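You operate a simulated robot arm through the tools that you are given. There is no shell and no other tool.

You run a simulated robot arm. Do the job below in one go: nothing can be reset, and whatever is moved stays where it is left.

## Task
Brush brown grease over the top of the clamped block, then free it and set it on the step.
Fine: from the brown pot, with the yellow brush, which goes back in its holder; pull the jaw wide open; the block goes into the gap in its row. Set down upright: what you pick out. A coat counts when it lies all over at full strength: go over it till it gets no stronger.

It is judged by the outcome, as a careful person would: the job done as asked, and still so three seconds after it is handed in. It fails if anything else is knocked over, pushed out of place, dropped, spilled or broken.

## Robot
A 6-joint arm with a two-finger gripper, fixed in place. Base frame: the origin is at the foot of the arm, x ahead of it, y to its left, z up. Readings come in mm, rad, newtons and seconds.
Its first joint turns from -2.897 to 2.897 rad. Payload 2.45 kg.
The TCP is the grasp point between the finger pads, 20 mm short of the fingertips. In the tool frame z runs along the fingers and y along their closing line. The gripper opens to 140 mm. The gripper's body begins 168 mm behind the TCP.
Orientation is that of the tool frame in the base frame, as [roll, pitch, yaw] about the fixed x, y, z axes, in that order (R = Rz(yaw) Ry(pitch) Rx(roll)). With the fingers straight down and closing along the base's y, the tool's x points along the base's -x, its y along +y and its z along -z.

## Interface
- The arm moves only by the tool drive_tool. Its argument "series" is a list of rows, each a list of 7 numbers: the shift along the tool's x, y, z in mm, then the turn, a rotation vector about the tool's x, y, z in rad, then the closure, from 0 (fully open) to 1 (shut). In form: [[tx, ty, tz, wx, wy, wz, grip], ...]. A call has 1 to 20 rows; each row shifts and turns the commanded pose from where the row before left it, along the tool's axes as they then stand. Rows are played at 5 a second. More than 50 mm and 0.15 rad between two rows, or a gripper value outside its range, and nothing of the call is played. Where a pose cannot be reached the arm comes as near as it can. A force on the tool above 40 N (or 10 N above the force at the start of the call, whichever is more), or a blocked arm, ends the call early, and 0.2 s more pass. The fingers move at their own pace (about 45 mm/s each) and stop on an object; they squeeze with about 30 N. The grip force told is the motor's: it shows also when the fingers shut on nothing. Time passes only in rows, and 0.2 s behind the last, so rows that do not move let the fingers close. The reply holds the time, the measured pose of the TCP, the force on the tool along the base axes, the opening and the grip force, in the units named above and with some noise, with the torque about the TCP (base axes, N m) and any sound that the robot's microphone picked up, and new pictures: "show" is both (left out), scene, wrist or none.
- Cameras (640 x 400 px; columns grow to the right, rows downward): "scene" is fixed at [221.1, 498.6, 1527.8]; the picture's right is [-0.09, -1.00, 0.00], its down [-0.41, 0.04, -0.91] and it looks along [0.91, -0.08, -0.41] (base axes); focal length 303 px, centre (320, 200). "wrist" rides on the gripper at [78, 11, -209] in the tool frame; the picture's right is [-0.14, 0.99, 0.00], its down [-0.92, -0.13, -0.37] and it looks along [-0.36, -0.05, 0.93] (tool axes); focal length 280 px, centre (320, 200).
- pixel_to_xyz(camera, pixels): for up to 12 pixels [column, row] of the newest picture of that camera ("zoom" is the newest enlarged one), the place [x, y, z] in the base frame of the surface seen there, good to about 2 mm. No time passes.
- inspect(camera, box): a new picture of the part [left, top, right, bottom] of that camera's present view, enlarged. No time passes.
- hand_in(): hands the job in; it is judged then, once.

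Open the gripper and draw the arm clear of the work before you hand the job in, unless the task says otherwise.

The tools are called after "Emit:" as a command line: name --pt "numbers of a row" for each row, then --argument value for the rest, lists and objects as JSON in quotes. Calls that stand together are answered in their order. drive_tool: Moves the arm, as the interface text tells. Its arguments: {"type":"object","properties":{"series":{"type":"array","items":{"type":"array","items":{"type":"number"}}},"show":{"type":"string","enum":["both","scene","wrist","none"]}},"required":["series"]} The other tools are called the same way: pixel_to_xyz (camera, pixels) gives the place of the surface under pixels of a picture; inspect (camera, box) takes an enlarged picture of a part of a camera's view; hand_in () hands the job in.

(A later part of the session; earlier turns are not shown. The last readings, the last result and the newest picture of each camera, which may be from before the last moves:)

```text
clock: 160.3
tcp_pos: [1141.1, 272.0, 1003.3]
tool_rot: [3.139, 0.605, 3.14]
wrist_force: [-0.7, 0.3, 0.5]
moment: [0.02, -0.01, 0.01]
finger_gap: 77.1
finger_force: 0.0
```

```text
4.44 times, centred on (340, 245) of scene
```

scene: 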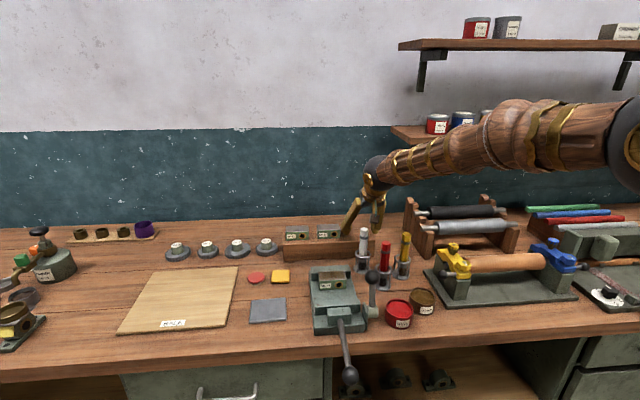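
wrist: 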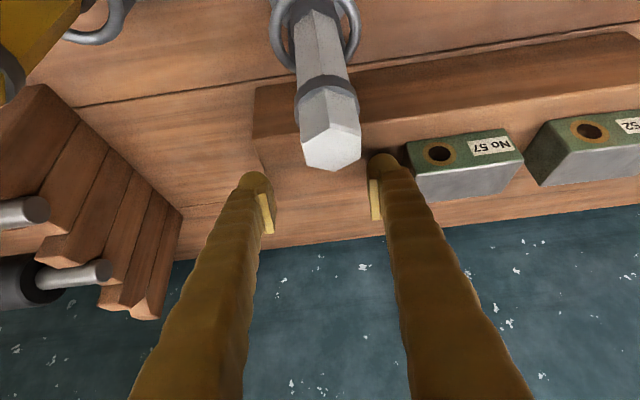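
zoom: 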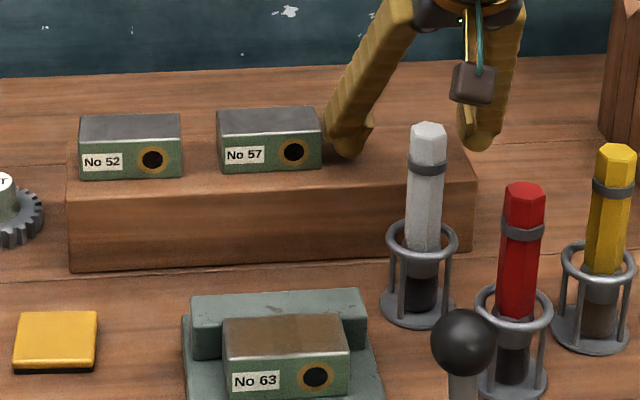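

The placing pose is reachable with no contact. I go back up and over to the block in the vise, with a 92 mm opening.

Emit:
drive_tool --pt "-10.84 0 -15.6 0 0 0 0.45" --pt "-10.84 0 -15.6 0 0 0 0.45" --pt "-10.84 0 -15.6 0 0 0 0.45" --pt "-10.84 0 -15.6 0 0 0 0.45" --pt "-10.84 0 -15.6 0 0 0 0.45" --pt "-11.4 0 -16.4 0 0 0 0.34" --pt "22.6 15.75 -15.7 0 0 0 0.34" --pt "22.6 15.75 -15.7 0 0 0 0.34" --pt "22.6 15.75 -15.7 0 0 0 0.34" --pt "22.6 15.75 -15.7 0 0 0 0.34" --pt "22.6 15.75 -15.7 0 0 0 0.34" --pt "22.6 15.75 -15.7 0 0 0 0.34" --pt "22.6 15.75 -15.7 0 0 0 0.34" --pt "22.6 15.75 -15.7 0 0 0 0.34" --pt "0 0 0 0 0 0 0.34"

Emit:
inspect --camera "wrist" --box '[220, 0, 420, 160]'

Emit:
pixel_to_xyz --camera "zoom" --pixels '[[165, 190], [165, 230], [320, 200], [300, 250], [200, 250], [310, 165], [170, 180], [320, 165], [240, 220], [250, 180], [160, 220], [325, 220]]'

```text
clock: 163.5
tcp_pos: [921.8, 396.9, 1117.2]
tool_rot: [3.138, 0.605, 3.141]
wrist_force: [-0.3, 0.4, 0.1]
moment: [-0.02, 0.04, -0.02]
finger_gap: 92.4
finger_force: 0.1
```

scene: 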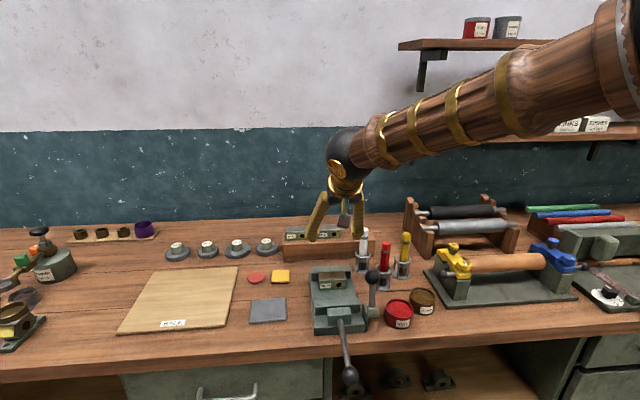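
wrist: 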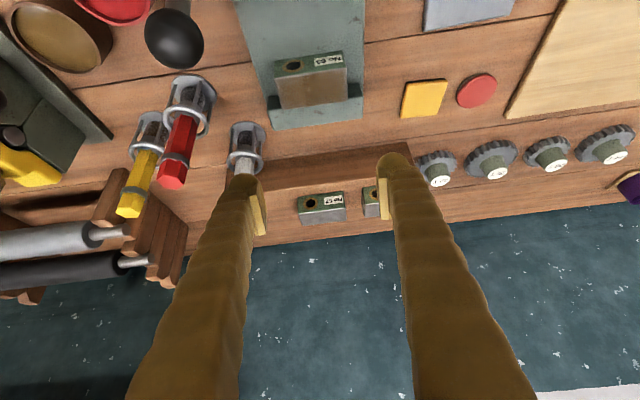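

```text
2.50 times, centred on (320, 80) of wrist
```

zoom: 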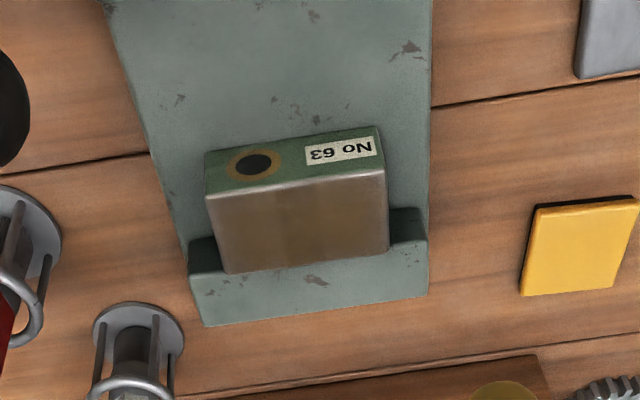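

```text
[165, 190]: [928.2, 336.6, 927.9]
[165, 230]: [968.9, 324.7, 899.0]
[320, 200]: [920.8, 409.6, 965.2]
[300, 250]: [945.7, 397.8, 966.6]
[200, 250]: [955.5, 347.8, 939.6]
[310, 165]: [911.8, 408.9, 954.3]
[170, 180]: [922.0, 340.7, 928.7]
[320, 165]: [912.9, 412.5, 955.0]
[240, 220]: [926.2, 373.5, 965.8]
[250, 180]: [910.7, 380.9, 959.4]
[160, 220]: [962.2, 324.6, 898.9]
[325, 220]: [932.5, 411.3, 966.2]
```

The block rests on the vise bed (z≈928). I measure its side edges precisely.

Emit:
pixel_to_xyz --camera "zoom" --pixels '[[208, 198], [211, 198], [384, 174], [381, 176], [386, 245], [383, 245], [228, 266], [232, 266], [206, 170], [208, 180], [380, 140], [376, 145]]'

```text
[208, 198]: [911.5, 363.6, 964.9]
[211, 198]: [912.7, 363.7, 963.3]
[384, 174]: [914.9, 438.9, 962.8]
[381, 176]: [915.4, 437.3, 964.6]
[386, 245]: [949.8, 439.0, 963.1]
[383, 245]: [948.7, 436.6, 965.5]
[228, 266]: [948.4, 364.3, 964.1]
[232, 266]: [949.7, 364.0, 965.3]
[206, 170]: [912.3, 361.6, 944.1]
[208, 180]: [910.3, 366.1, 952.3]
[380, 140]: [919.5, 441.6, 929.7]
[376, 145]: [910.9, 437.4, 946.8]
```

The block spans y 362.5–439 (centre 400.7) and x 911.5–950. I shift +3 mm in y and descend to z≈1000 for a check.

Emit:
drive_tool --pt "0 3 0 0 0 0 0.34" --pt "13.3 0 19.2 0 0 0 0.34" --pt "13.3 0 19.2 0 0 0 0.34" --pt "13.3 0 19.2 0 0 0 0.34" --pt "13.3 0 19.2 0 0 0 0.34" --pt "13.3 0 19.2 0 0 0 0.34" --pt "0 0 0 0 0 0 0.34"

Emit:
inspect --camera "wrist" --box '[200, 60, 440, 260]'

Emit:
inspect --camera "scene" --box '[300, 220, 400, 330]'

```text
clock: 165.1
tcp_pos: [923.8, 402.3, 1003.7]
tool_rot: [3.138, 0.604, 3.14]
wrist_force: [-0.5, 0.0, 0.1]
moment: [0.03, 0.03, 0.0]
finger_gap: 92.3
finger_force: 0.1
```

scene: 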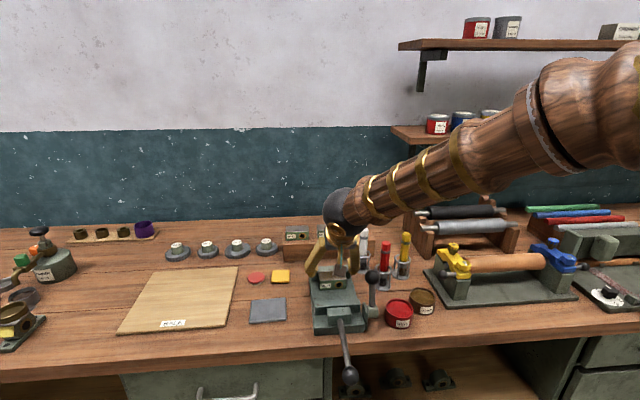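
wrist: 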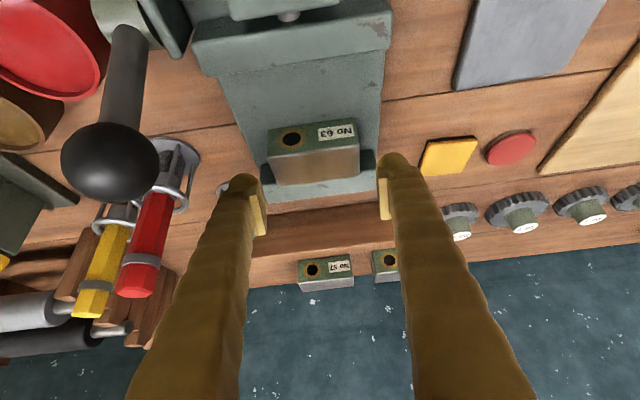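

```text
2.00 times, centred on (320, 160) of wrist
```

zoom: 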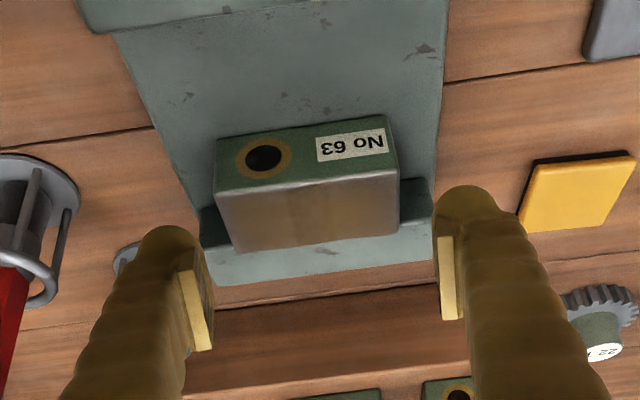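

```text
3.64 times, centred on (350, 275) of scene
```

zoom: 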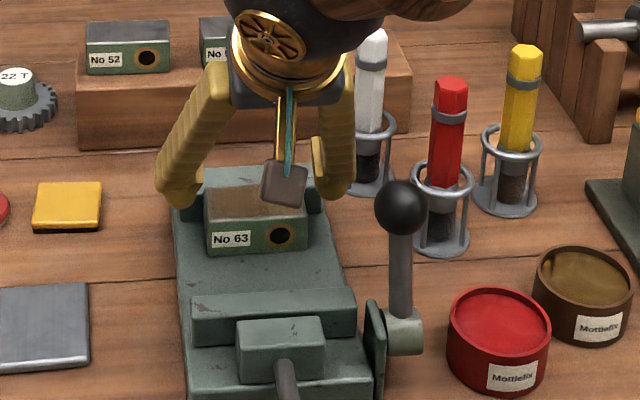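

I check the pads' y positions against the block before the last descent.

Emit:
pixel_to_xyz --camera "zoom" --pixels '[[203, 330], [195, 300], [442, 300], [446, 280], [220, 195], [392, 180], [182, 250], [456, 210]]'

```text
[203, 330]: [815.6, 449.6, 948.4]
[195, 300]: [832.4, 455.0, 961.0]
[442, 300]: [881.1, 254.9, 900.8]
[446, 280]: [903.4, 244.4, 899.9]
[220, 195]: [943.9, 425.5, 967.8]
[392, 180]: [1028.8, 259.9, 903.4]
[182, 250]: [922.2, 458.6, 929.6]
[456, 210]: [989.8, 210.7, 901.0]
```

The zoom was the scene one; I use the wrist picture directly: left pad near (262,222), right pad near (381,208).

Emit:
pixel_to_xyz --camera "wrist" --pixels '[[262, 222], [264, 205], [381, 212], [381, 200], [272, 160], [358, 150], [258, 200], [387, 195]]'

```text
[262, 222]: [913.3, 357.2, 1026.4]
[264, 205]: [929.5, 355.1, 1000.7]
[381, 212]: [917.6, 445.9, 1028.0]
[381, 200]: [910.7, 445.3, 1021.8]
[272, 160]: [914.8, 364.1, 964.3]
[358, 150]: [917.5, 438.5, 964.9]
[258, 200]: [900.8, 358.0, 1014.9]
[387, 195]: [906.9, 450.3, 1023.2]
```

Pads are centred on the block (355.5 / 446 vs. 362.5 / 439). I descend the last 41 mm.

Emit:
drive_tool --pt "6.1 0 8.2 0 0 0 0.34" --pt "6.1 0 8.2 0 0 0 0.34" --pt "6.1 0 8.2 0 0 0 0.34" --pt "6.1 0 8.2 0 0 0 0.34" --pt "0 0 0 0 0 0 0.34"

Emit:
inspect --camera "wrist" --box '[220, 100, 420, 260]'

Emit:
inspect --camera "scene" --box '[300, 240, 380, 310]'

```text
clock: 166.3
tcp_pos: [919.7, 403.1, 961.2]
tool_rot: [3.139, 0.606, 3.141]
wrist_force: [0.4, -1.3, 0.0]
moment: [-0.03, -0.02, -0.02]
finger_gap: 92.2
finger_force: 0.1
```

scene: 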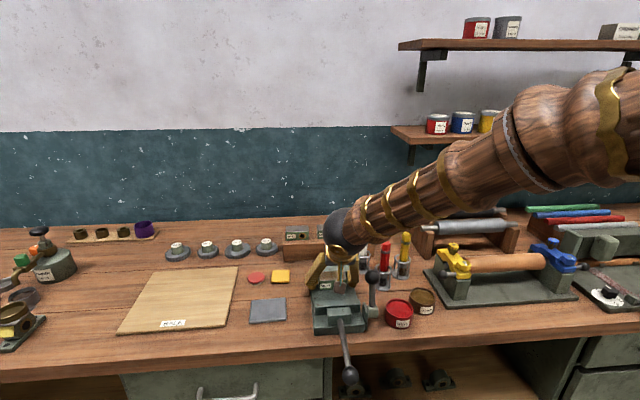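
wrist: 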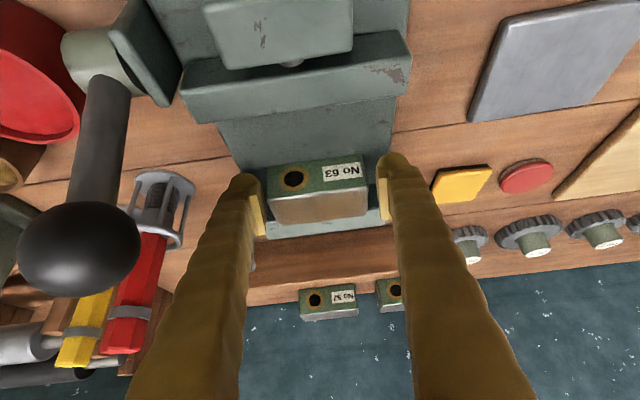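

```text
2.50 times, centred on (320, 180) of wrist
```

zoom: 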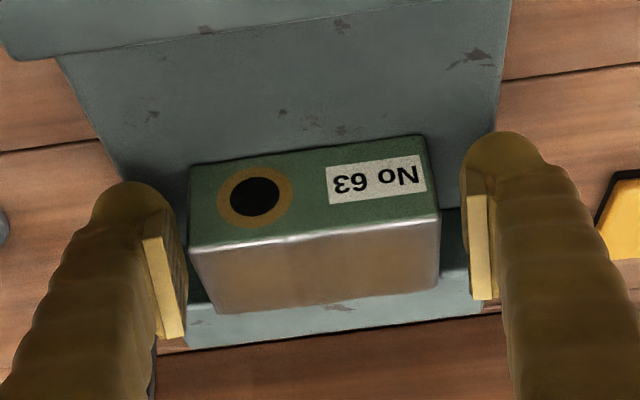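

```text
5.71 times, centred on (340, 275) of scene
```

zoom: 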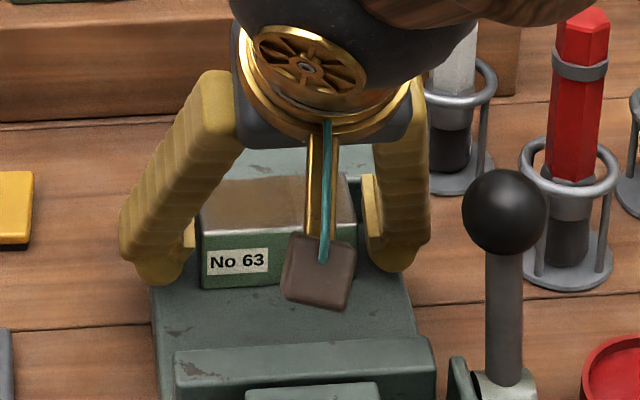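

I re-measure the pads and block sides at this depth.

Emit:
pixel_to_xyz --camera "wrist" --pixels '[[258, 224], [262, 215], [384, 215], [386, 200], [268, 180], [268, 195], [362, 170], [366, 195], [275, 222], [364, 212]]'

```text
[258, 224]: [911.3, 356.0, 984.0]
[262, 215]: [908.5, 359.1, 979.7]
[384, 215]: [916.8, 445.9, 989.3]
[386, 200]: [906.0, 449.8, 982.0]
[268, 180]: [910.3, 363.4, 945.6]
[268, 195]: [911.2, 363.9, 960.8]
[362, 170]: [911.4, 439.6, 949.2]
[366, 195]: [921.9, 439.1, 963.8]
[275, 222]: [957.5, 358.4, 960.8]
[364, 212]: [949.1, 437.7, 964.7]
```

Pads (≈357.5 / 446) and block (363.6 / 439.3) are centred within about 1 mm. I close slowly.

Emit:
drive_tool --pt "0 0 0 0 0 0 0.38" --pt "0 0 0 0 0 0 0.41" --pt "0 0 0 0 0 0 0.44" --pt "0 0 0 0 0 0 0.47" --pt "0 0 0 0 0 0 0.55" --pt "0 0 0 0 0 0 0.7" --pt "0 0 0 0 0 0 0.7"

Emit:
inspect --camera "wrist" --box '[220, 100, 420, 260]'

```text
clock: 167.9
tcp_pos: [919.9, 401.7, 961.4]
tool_rot: [3.137, 0.606, 3.14]
wrist_force: [-0.6, -4.0, 1.7]
moment: [-0.03, 0.03, 0.03]
finger_gap: 80.5
finger_force: 30.2
```

scene: 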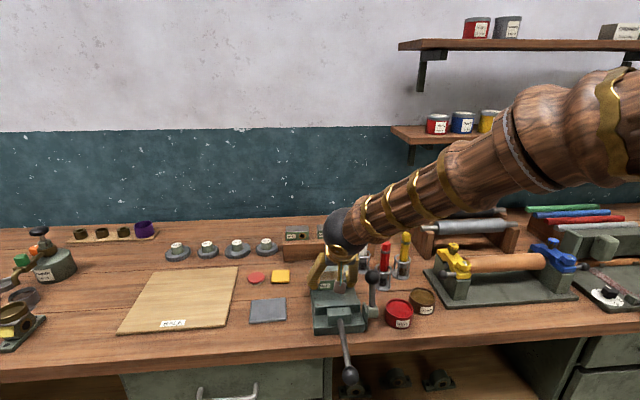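
wrist: 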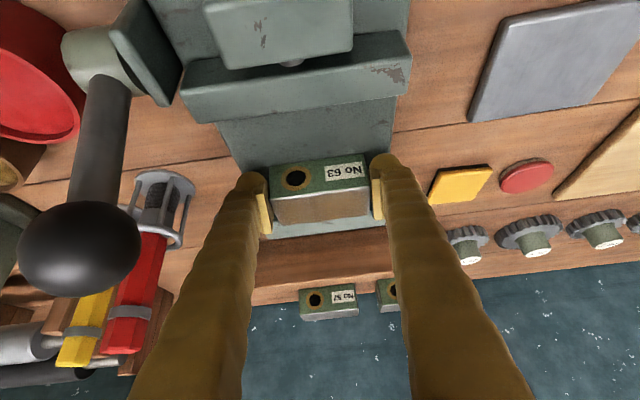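

```text
2.50 times, centred on (320, 180) of wrist
```

zoom: 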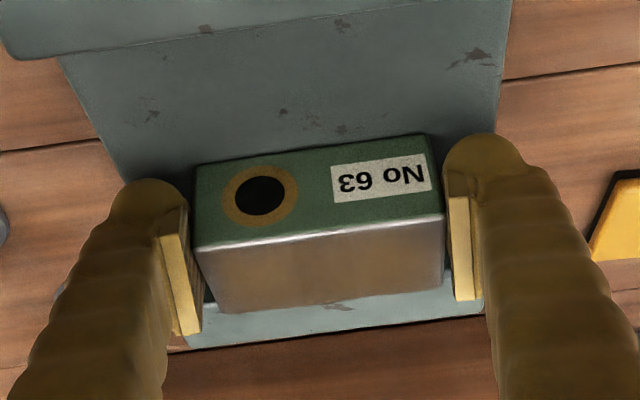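

The block is held (gap 80.5, 30 N). I lift slowly and check it stays level.

Emit:
drive_tool --pt "-1.7 0 -2.47 0 0 0 0.7" --pt "-2.85 0 -4.11 0 0 0 0.7" --pt "-2.85 0 -4.11 0 0 0 0.7" --pt "-5.7 0 -8.22 0 0 0 0.7" --pt "-5.7 0 -8.22 0 0 0 0.7" --pt "-5.7 0 -8.22 0 0 0 0.7" --pt "0 0 0 0 0 0 0.7"

Emit:
inspect --camera "scene" --box '[300, 230, 390, 310]'

Emit:
inspect --camera "wrist" --box '[220, 100, 420, 260]'

```text
clock: 169.5
tcp_pos: [919.1, 401.6, 1004.9]
tool_rot: [3.139, 0.606, 3.139]
wrist_force: [1.0, 0.2, 1.1]
moment: [-0.01, -0.02, 0.02]
finger_gap: 41.9
finger_force: 0.1
```

scene: 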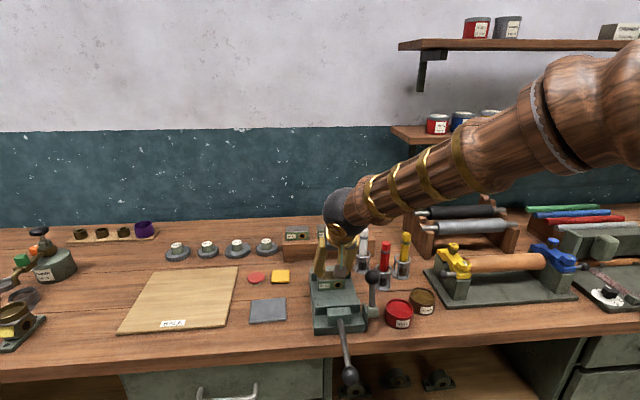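
wrist: 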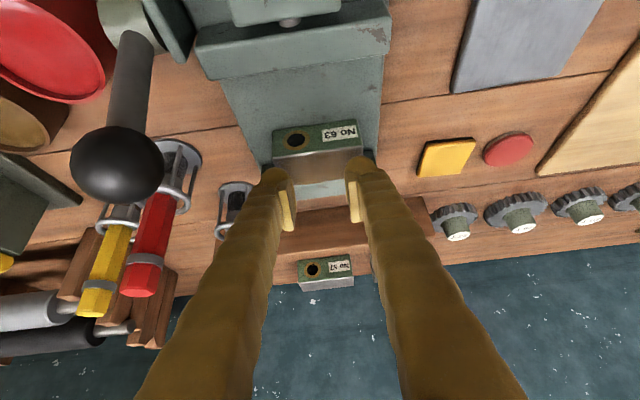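

```text
5.00 times, centred on (345, 270) of scene
```

zoom: 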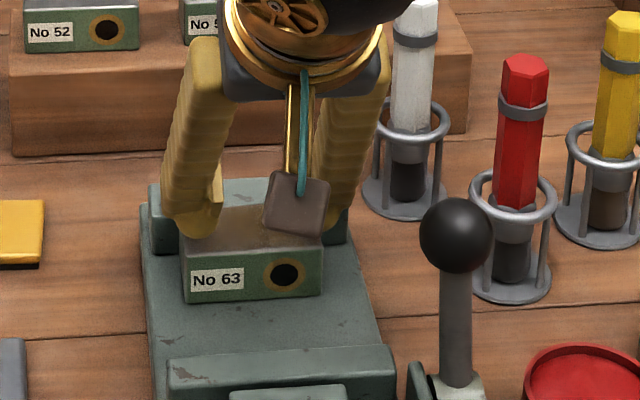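

```text
2.50 times, centred on (320, 180) of wrist
```

zoom: 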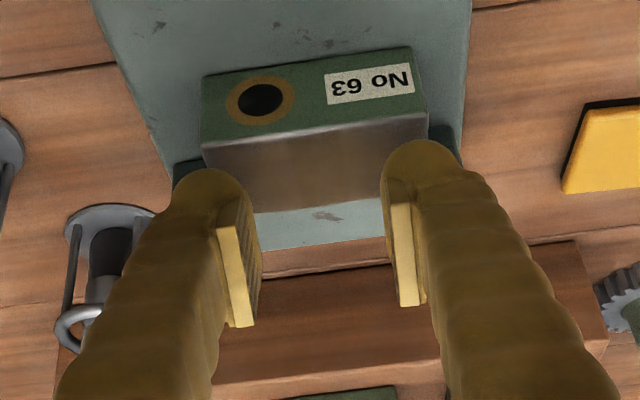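

The fingers slipped off and the block stayed on the vise bed. I open and look at where it stands and its coat.

Emit:
drive_tool --pt "-5.7 0 -8.22 0 0 0 0.34" --pt "-5.7 0 -8.22 0 0 0 0.34" --pt "-5.7 0 -8.22 0 0 0 0.34" --pt "-5.7 0 -8.22 0 0 0 0.34" --pt "-5.7 0 -8.22 0 0 0 0.34" --pt "0 0 0 0 0 0 0.34"

Emit:
inspect --camera "scene" --box '[310, 255, 370, 300]'

Emit:
inspect --camera "wrist" --box '[240, 40, 400, 160]'

```text
clock: 170.9
tcp_pos: [917.4, 402.6, 1055.1]
tool_rot: [3.138, 0.606, 3.139]
wrist_force: [-0.8, -0.2, -0.2]
moment: [0.0, 0.01, -0.03]
finger_gap: 92.3
finger_force: 0.1
```

scene: 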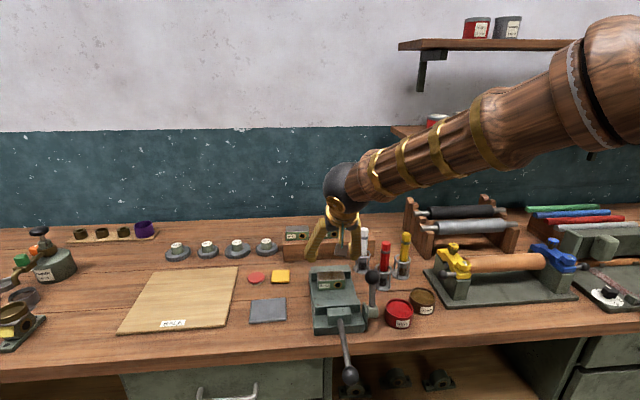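
wrist: 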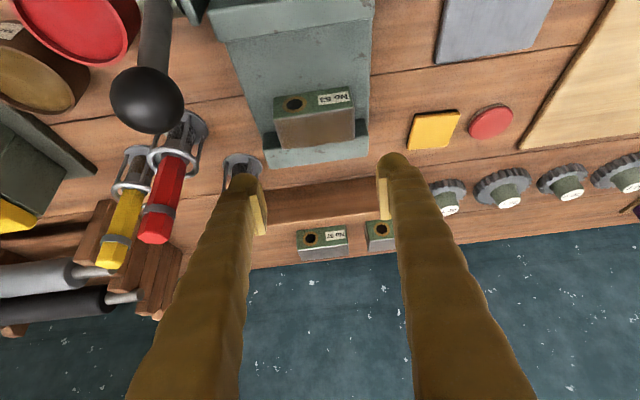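

```text
8.89 times, centred on (340, 278) of scene
```

zoom: 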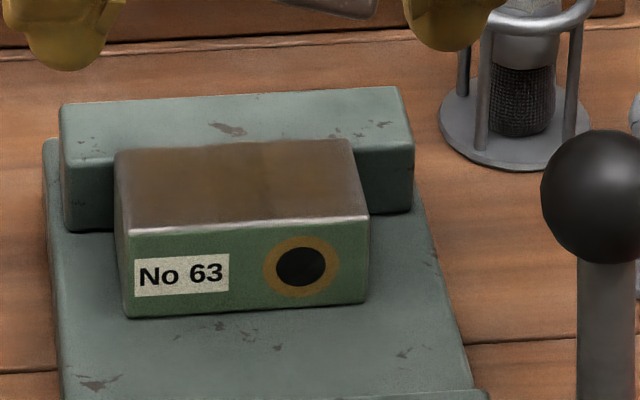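

```text
3.33 times, centred on (320, 100) of wrist
```

zoom: 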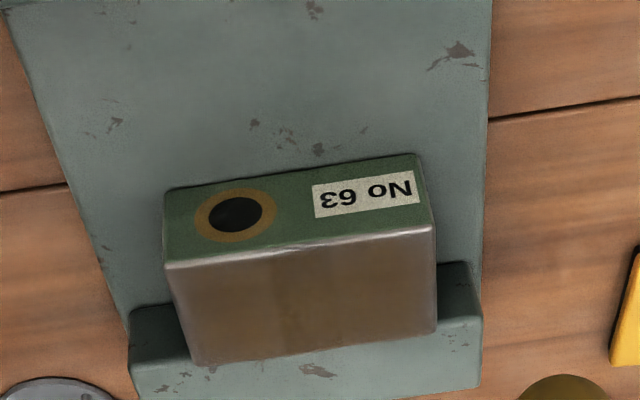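

The block stands unharmed with its coat. I measure it again.

Emit:
pixel_to_xyz --camera "zoom" --pixels '[[170, 270], [430, 235], [433, 325], [197, 355], [166, 215], [422, 170], [170, 255], [290, 185], [300, 300], [168, 240], [425, 200], [145, 320]]'

```text
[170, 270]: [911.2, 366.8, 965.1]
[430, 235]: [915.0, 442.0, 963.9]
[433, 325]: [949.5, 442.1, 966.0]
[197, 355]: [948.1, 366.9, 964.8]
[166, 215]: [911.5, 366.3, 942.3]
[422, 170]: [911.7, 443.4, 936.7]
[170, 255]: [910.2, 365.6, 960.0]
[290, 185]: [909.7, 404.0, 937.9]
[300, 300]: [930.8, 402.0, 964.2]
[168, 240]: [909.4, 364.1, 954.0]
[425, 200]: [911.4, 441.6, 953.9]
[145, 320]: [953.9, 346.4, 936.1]
```

The block is now at y 365–443 (centre 404). To get a deeper, centred grip I first drag it 25 mm forward from the rear jaw: descend, grip and slide.

Emit:
drive_tool --pt "10.64 0.2 16.2 0 0 0 0.34" --pt "10.64 0.2 16.2 0 0 0 0.34" --pt "10.64 0.2 16.2 0 0 0 0.34" --pt "10.64 0.2 16.2 0 0 0 0.34" --pt "10.64 0.2 16.2 0 0 0 0.34" --pt "0 0 0 0 0 0 0.38" --pt "0 0 0 0 0 0 0.42" --pt "0 0 0 0 0 0 0.46" --pt "0 0 0 0 0 0 0.55" --pt "0 0 0 0 0 0 0.6"

Emit:
inspect --camera "wrist" --box '[220, 100, 420, 260]'

```text
clock: 173.1
tcp_pos: [923.3, 402.1, 958.1]
tool_rot: [3.137, 0.604, 3.14]
wrist_force: [-1.7, 4.9, 4.6]
moment: [0.05, -0.01, -0.01]
finger_gap: 82.3
finger_force: 29.8
```

scene: 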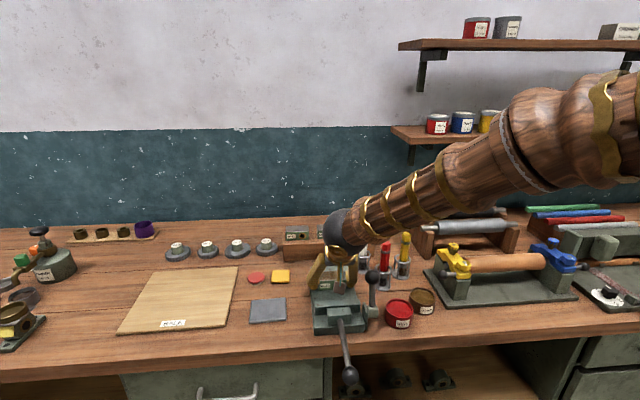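
wrist: 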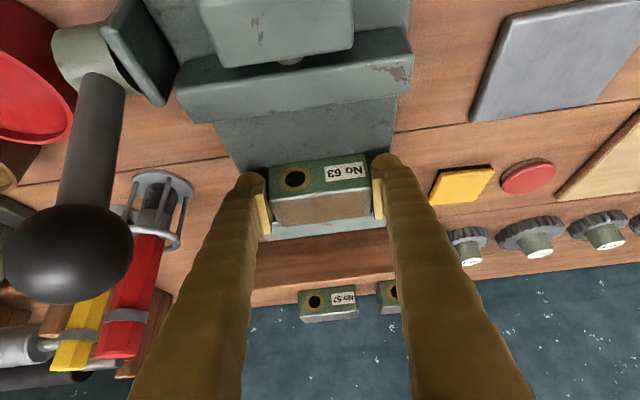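

```text
2.50 times, centred on (320, 180) of wrist
```

zoom: 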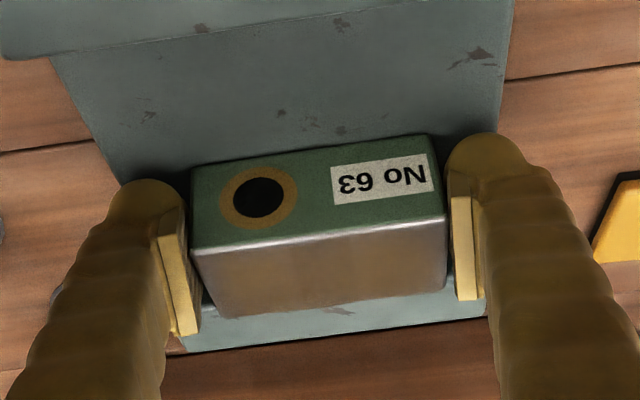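

The gap reads 82 now, larger than before. I look from the scene camera at where the fingers touch the block.

Emit:
inspect --camera "scene" --box '[310, 240, 370, 300]'

Emit:
inspect --camera "wrist" --box '[240, 140, 290, 250]'

Emit:
inspect --camera "wrist" --box '[350, 140, 420, 250]'

```text
6.67 times, centred on (340, 270) of scene
```

zoom: 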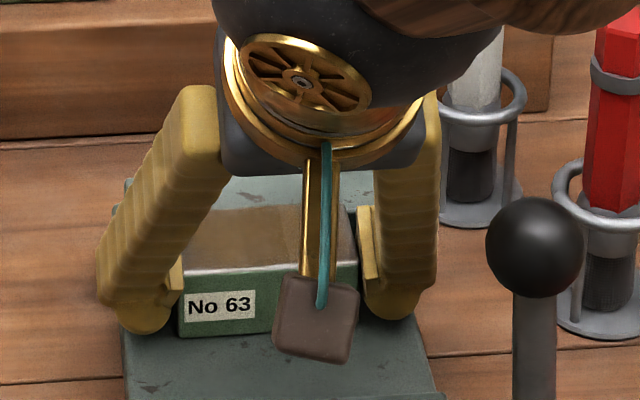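

```text
3.64 times, centred on (265, 195) of wrist
```

zoom: 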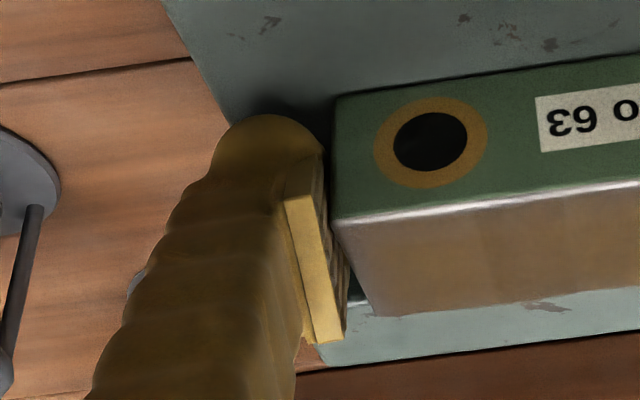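

```text
3.64 times, centred on (385, 195) of wrist
```

zoom: 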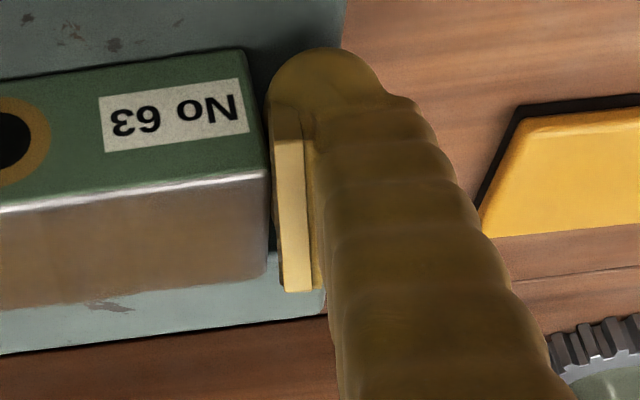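

The contact seems to be mostly at the fingertips, with little pad overlap. I slide the block 25 mm forward so I can grip it deeper and centred.

Emit:
drive_tool --pt "2 0 -1.4 0 0 0 0.7" --pt "4.1 0 -2.85 0 0 0 0.7" --pt "4.1 0 -2.85 0 0 0 0.7" --pt "4.1 0 -2.85 0 0 0 0.7" --pt "4.1 0 -2.85 0 0 0 0.7" --pt "4.1 0 -2.85 0 0 0 0.7" --pt "0 0 0 0 0 0 0.7"

Emit:
inspect --camera "wrist" --box '[220, 100, 420, 260]'

Emit:
inspect --camera "scene" --box '[310, 240, 370, 300]'

```text
clock: 174.7
tcp_pos: [894.2, 403.6, 958.5]
tool_rot: [3.137, 0.604, 3.141]
wrist_force: [0.3, -1.4, -0.1]
moment: [0.17, -0.03, 0.0]
finger_gap: 82.3
finger_force: 29.6
```

scene: 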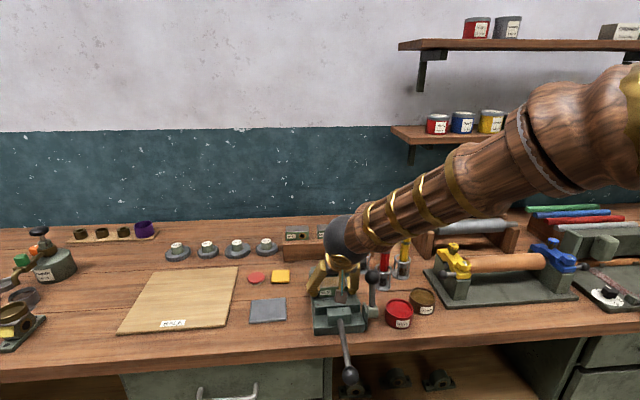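
wrist: 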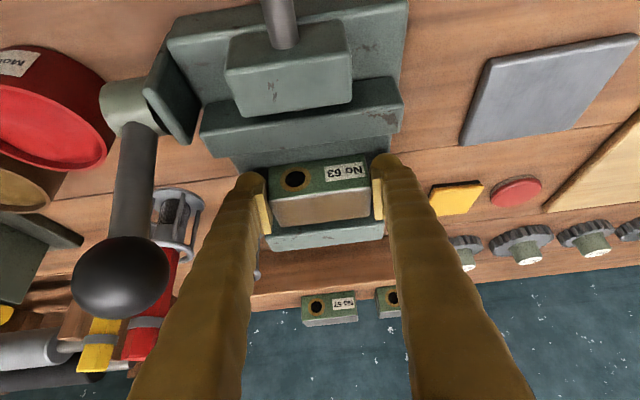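

```text
2.50 times, centred on (320, 180) of wrist
```

zoom: 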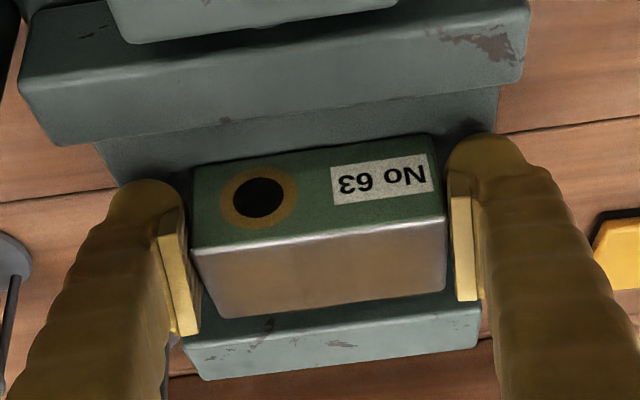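

```text
6.67 times, centred on (340, 270) of scene
```

zoom: 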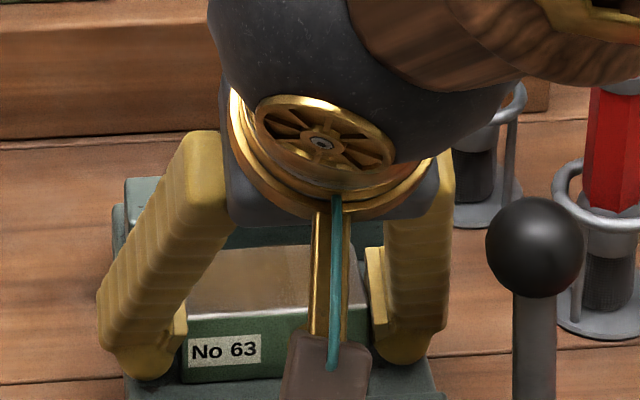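

The block slid along (now centred near x≈904). I open, move forward to its centre and lower slightly.

Emit:
drive_tool --pt "0 0 0 0 0 0 0.34" --pt "0 0 0 0 0 0 0.34" --pt "0 0 0 0 0 0 0.34"

Emit:
pixel_to_xyz --camera "wrist" --pixels '[[270, 200], [275, 223], [362, 210], [366, 190], [268, 180], [362, 165], [320, 215], [258, 224], [384, 215], [300, 225]]'

```text
clock: 175.5
tcp_pos: [895.6, 403.0, 958.1]
tool_rot: [3.137, 0.607, 3.139]
wrist_force: [0.3, -0.2, -1.1]
moment: [0.01, 0.0, 0.0]
finger_gap: 92.4
finger_force: 0.0
```

scene: 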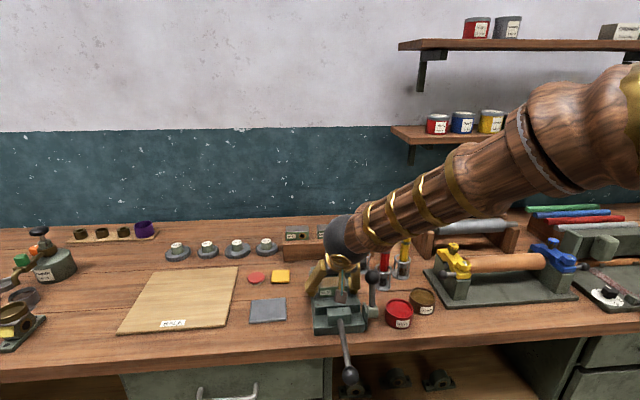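
wrist: 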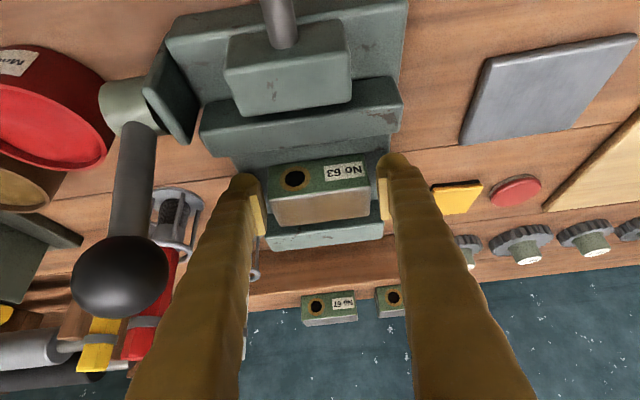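

```text
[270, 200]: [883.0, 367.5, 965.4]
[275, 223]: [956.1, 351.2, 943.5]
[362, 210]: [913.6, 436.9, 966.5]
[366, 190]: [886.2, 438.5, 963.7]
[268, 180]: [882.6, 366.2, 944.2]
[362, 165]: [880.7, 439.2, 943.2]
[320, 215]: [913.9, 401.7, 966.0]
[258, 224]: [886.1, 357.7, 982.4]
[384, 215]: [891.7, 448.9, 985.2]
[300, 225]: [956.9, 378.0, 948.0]
```

Block now x 882–920, centre ≈ (901,403). I move +7 mm in x, −2 mm in z and close fully.

Emit:
drive_tool --pt "-2.3 0 2.8 0 0 0 0.34" --pt "-2.3 0 2.8 0 0 0 0.34" --pt "0 0 0 0 0 0 0.34" --pt "0 0 0 0 0 0 0.4" --pt "0 0 0 0 0 0 0.45" --pt "0 0 0 0 0 0 0.5" --pt "0 0 0 0 0 0 0.7" --pt "0 0 0 0 0 0 1" --pt "0 0 0 0 0 0 1"

Emit:
inspect --camera "wrist" --box '[220, 100, 420, 260]'

```text
clock: 177.5
tcp_pos: [900.8, 403.5, 957.4]
tool_rot: [3.139, 0.604, 3.138]
wrist_force: [-0.5, -0.9, 0.6]
moment: [0.01, -0.01, -0.05]
finger_gap: 83.5
finger_force: 29.9
```

scene: 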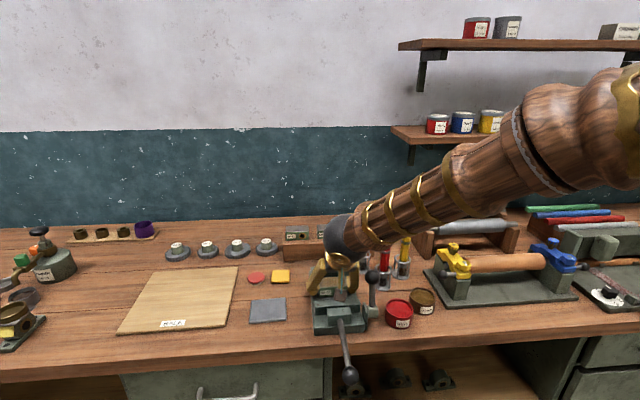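
wrist: 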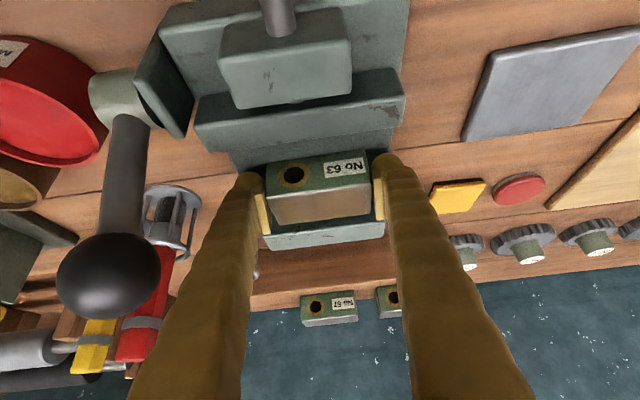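

```text
2.50 times, centred on (320, 180) of wrist
```

zoom: 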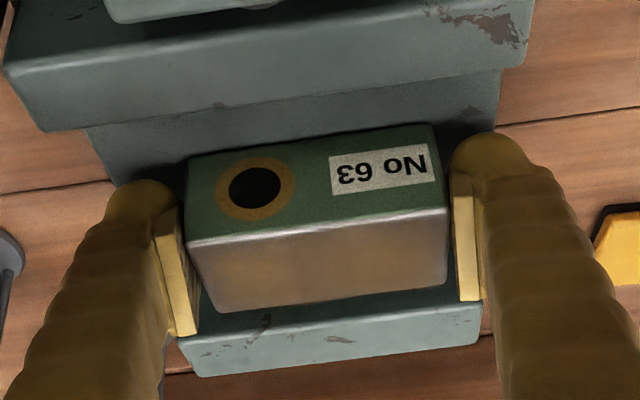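

The gap reads 83.5 – something other than flat pad contact. I sample points along both pads to learn their lean.

Emit:
pixel_to_xyz --camera "zoom" --pixels '[[168, 250], [175, 280], [182, 310], [187, 330], [462, 185], [464, 220], [467, 260], [470, 293], [135, 195], [490, 150], [170, 200], [452, 160]]'

Emit:
inspect --camera "scene" --box '[316, 262, 376, 302]'

```text
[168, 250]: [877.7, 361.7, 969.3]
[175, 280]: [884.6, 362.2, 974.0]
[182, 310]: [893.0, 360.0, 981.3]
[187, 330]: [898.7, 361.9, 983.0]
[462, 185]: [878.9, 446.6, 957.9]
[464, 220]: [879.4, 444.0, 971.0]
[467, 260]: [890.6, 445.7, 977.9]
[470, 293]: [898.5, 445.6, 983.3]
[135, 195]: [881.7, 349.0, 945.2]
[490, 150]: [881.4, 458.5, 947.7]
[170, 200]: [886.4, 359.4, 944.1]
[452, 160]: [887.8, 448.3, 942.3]
```

```text
10.00 times, centred on (346, 282) of scene
```

zoom: 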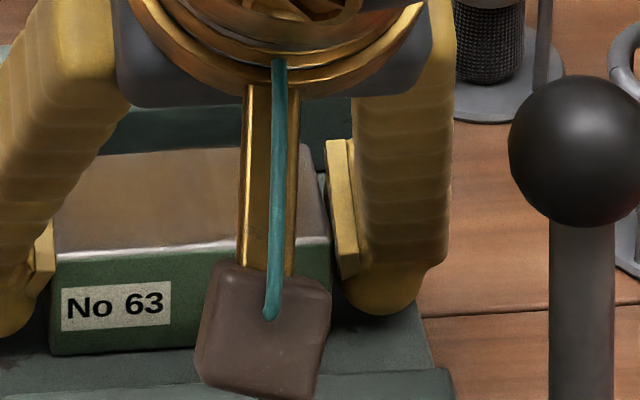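

I sample the right pad's outline in the scene zoom to learn how far down the pads reach.

Emit:
pixel_to_xyz --camera "zoom" --pixels '[[345, 145], [345, 180], [348, 220], [350, 250], [350, 272], [335, 250], [338, 272], [375, 305], [42, 270], [45, 230], [55, 300], [20, 325]]'

```text
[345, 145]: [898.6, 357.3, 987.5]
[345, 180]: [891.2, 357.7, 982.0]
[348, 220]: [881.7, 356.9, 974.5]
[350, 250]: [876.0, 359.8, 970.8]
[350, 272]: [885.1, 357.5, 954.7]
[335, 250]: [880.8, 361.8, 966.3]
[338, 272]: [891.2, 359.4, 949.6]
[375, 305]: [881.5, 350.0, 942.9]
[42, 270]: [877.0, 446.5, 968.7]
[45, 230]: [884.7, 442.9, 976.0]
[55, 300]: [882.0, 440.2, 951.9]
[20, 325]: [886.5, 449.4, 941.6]
```

I test the present grip with a very small slow lift of 4 mm and look.

Emit:
drive_tool --pt "-0.57 0 -0.82 0 0 0 1" --pt "-0.57 0 -0.82 0 0 0 1" --pt "-0.57 0 -0.82 0 0 0 1" --pt "-0.57 0 -0.82 0 0 0 1" --pt "0 0 0 0 0 0 1"

Emit:
inspect --camera "scene" --box '[310, 255, 370, 305]'

Emit:
inspect --camera "wrist" --box '[220, 100, 420, 260]'

```text
clock: 178.7
tcp_pos: [901.9, 402.2, 960.3]
tool_rot: [3.138, 0.605, 3.139]
wrist_force: [0.2, -0.1, -7.4]
moment: [0.0, 0.03, 0.01]
finger_gap: 83.8
finger_force: 29.6
```

scene: 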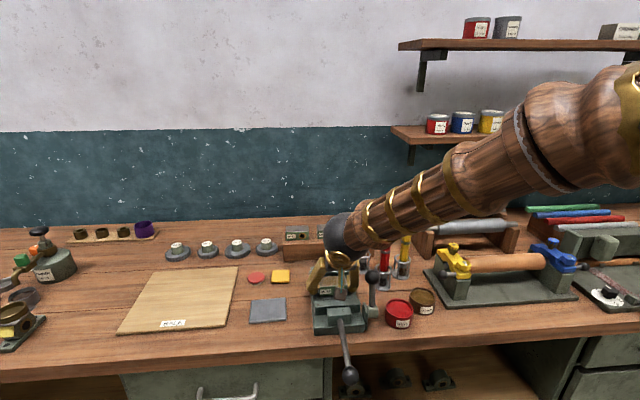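
wrist: 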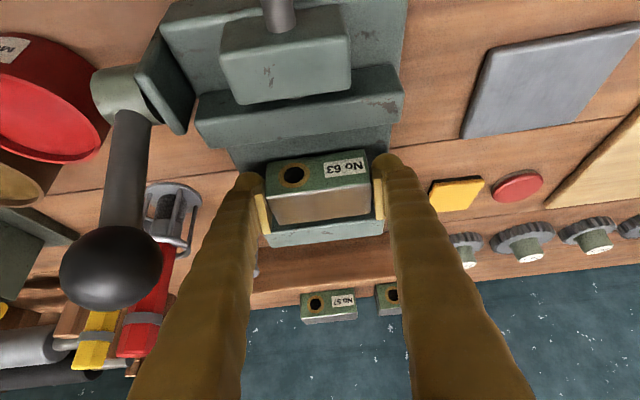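

```text
8.00 times, centred on (340, 280) of scene
```

zoom: 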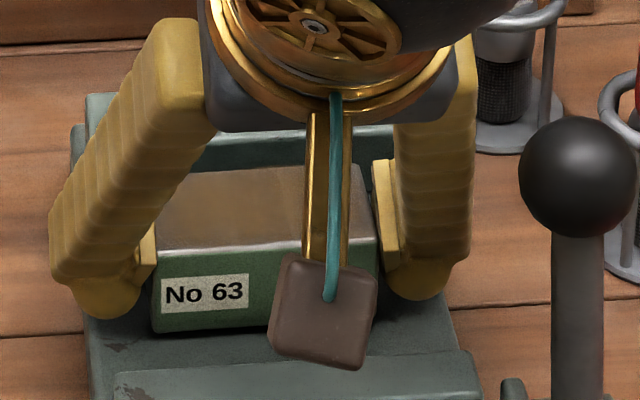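

```text
2.50 times, centred on (320, 180) of wrist
```

zoom: 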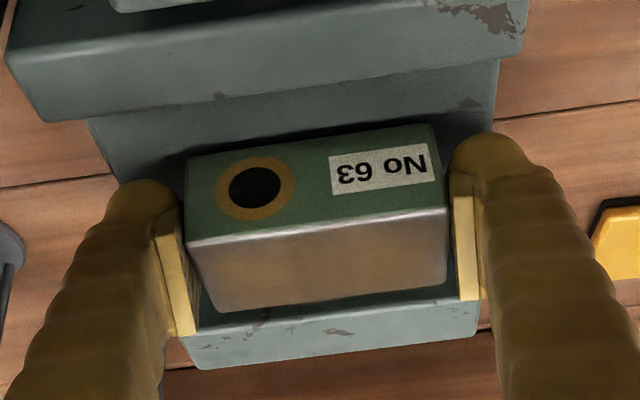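

The block now lifts with the fingers (−7.4 N weight, unchanged in the wrist view). I continue lifting slowly.

Emit:
drive_tool --pt "-0.85 0 -1.23 0 0 0 1" --pt "-1.14 0 -1.64 0 0 0 1" --pt "-1.7 0 -2.46 0 0 0 1" --pt "-2.28 0 -3.28 0 0 0 1" --pt "-2.85 0 -4.1 0 0 0 1" --pt "-2.85 0 -4.1 0 0 0 1" --pt "-2.85 0 -4.1 0 0 0 1" --pt "-2.85 0 -4.1 0 0 0 1" --pt "-1.7 0 -2.46 0 0 0 1" --pt "0 0 0 0 0 0 1"

Emit:
inspect --camera "wrist" --box '[220, 100, 420, 260]'

Emit:
inspect --camera "scene" --box '[310, 245, 370, 305]'

```text
clock: 180.9
tcp_pos: [900.9, 402.3, 993.5]
tool_rot: [3.137, 0.604, 3.14]
wrist_force: [0.4, -0.4, -7.1]
moment: [0.0, 0.05, 0.04]
finger_gap: 83.8
finger_force: 30.2
```

scene: 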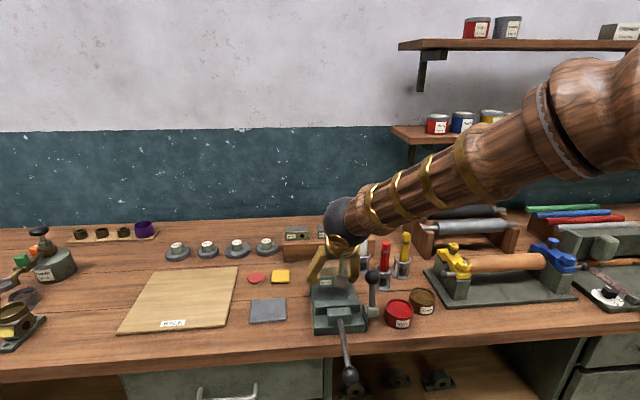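
wrist: 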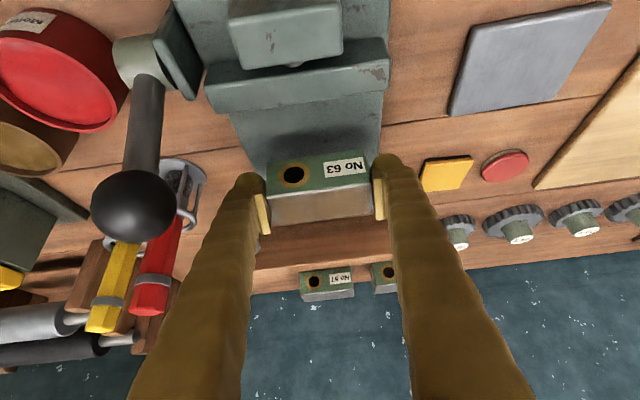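

```text
2.50 times, centred on (320, 180) of wrist
```

zoom: 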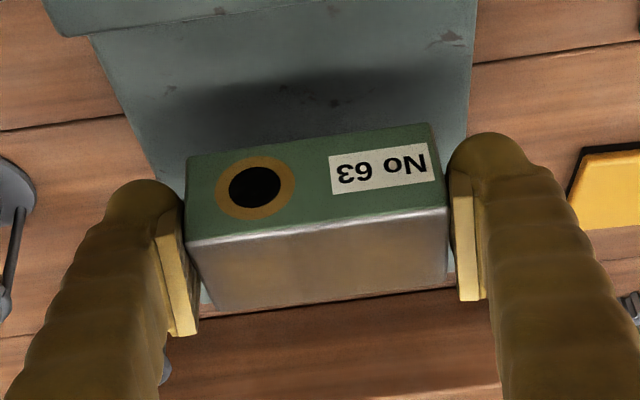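

```text
6.67 times, centred on (340, 275) of scene
```

zoom: 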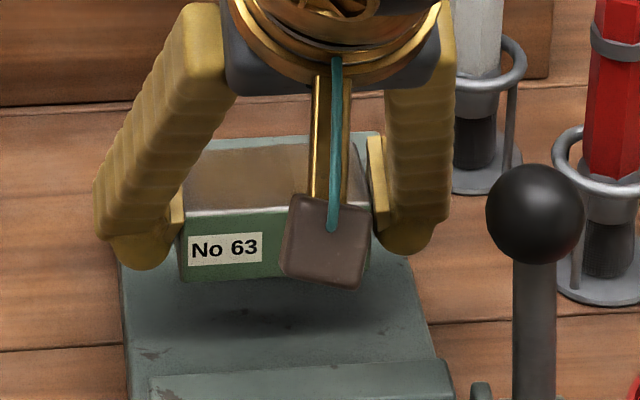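

The block hangs level and firm. I raise it to about z=1110 with smooth small rows.

Emit:
drive_tool --pt "-2.2 0 -3.2 0 0 0 1" --pt "-3.4 0 -4.93 0 0 0 1" --pt "-4.4 0 -6.36 0 0 0 1" --pt "-4.4 0 -6.36 0 0 0 1" --pt "-4.4 0 -6.36 0 0 0 1" --pt "-4.4 0 -6.36 0 0 0 1" --pt "-4.4 0 -6.36 0 0 0 1" --pt "-4.4 0 -6.36 0 0 0 1" --pt "-4.4 0 -6.36 0 0 0 1" --pt "-4.4 0 -6.36 0 0 0 1" --pt "-4.4 0 -6.36 0 0 0 1" --pt "-4.4 0 -6.36 0 0 0 1" --pt "-4.4 0 -6.36 0 0 0 1" --pt "-4.4 0 -6.36 0 0 0 1" --pt "-4.4 0 -6.36 0 0 0 1" --pt "-3.4 0 -4.93 0 0 0 1" --pt "-2.2 0 -3.2 0 0 0 1" --pt "0 0 0 0 0 0 1"

Emit:
inspect --camera "wrist" --box '[220, 100, 420, 260]'

```text
clock: 184.7
tcp_pos: [901.2, 403.2, 1115.3]
tool_rot: [3.138, 0.605, 3.139]
wrist_force: [0.7, 0.8, -7.8]
moment: [0.03, 0.02, -0.02]
finger_gap: 83.7
finger_force: 30.0
```

scene: 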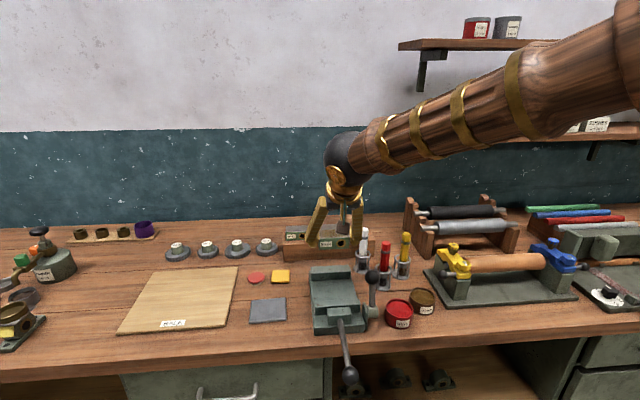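
wrist: 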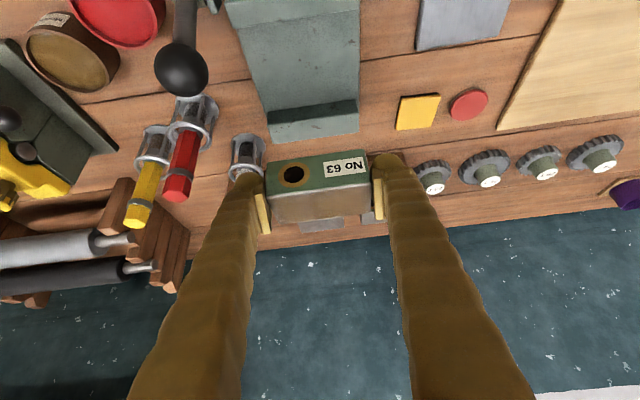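

```text
2.50 times, centred on (320, 180) of wrist
```

zoom: 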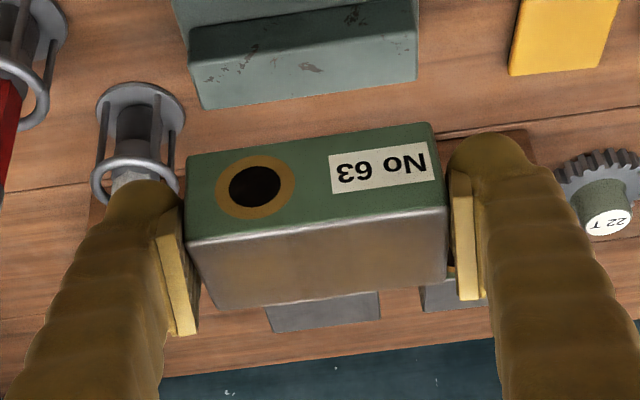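

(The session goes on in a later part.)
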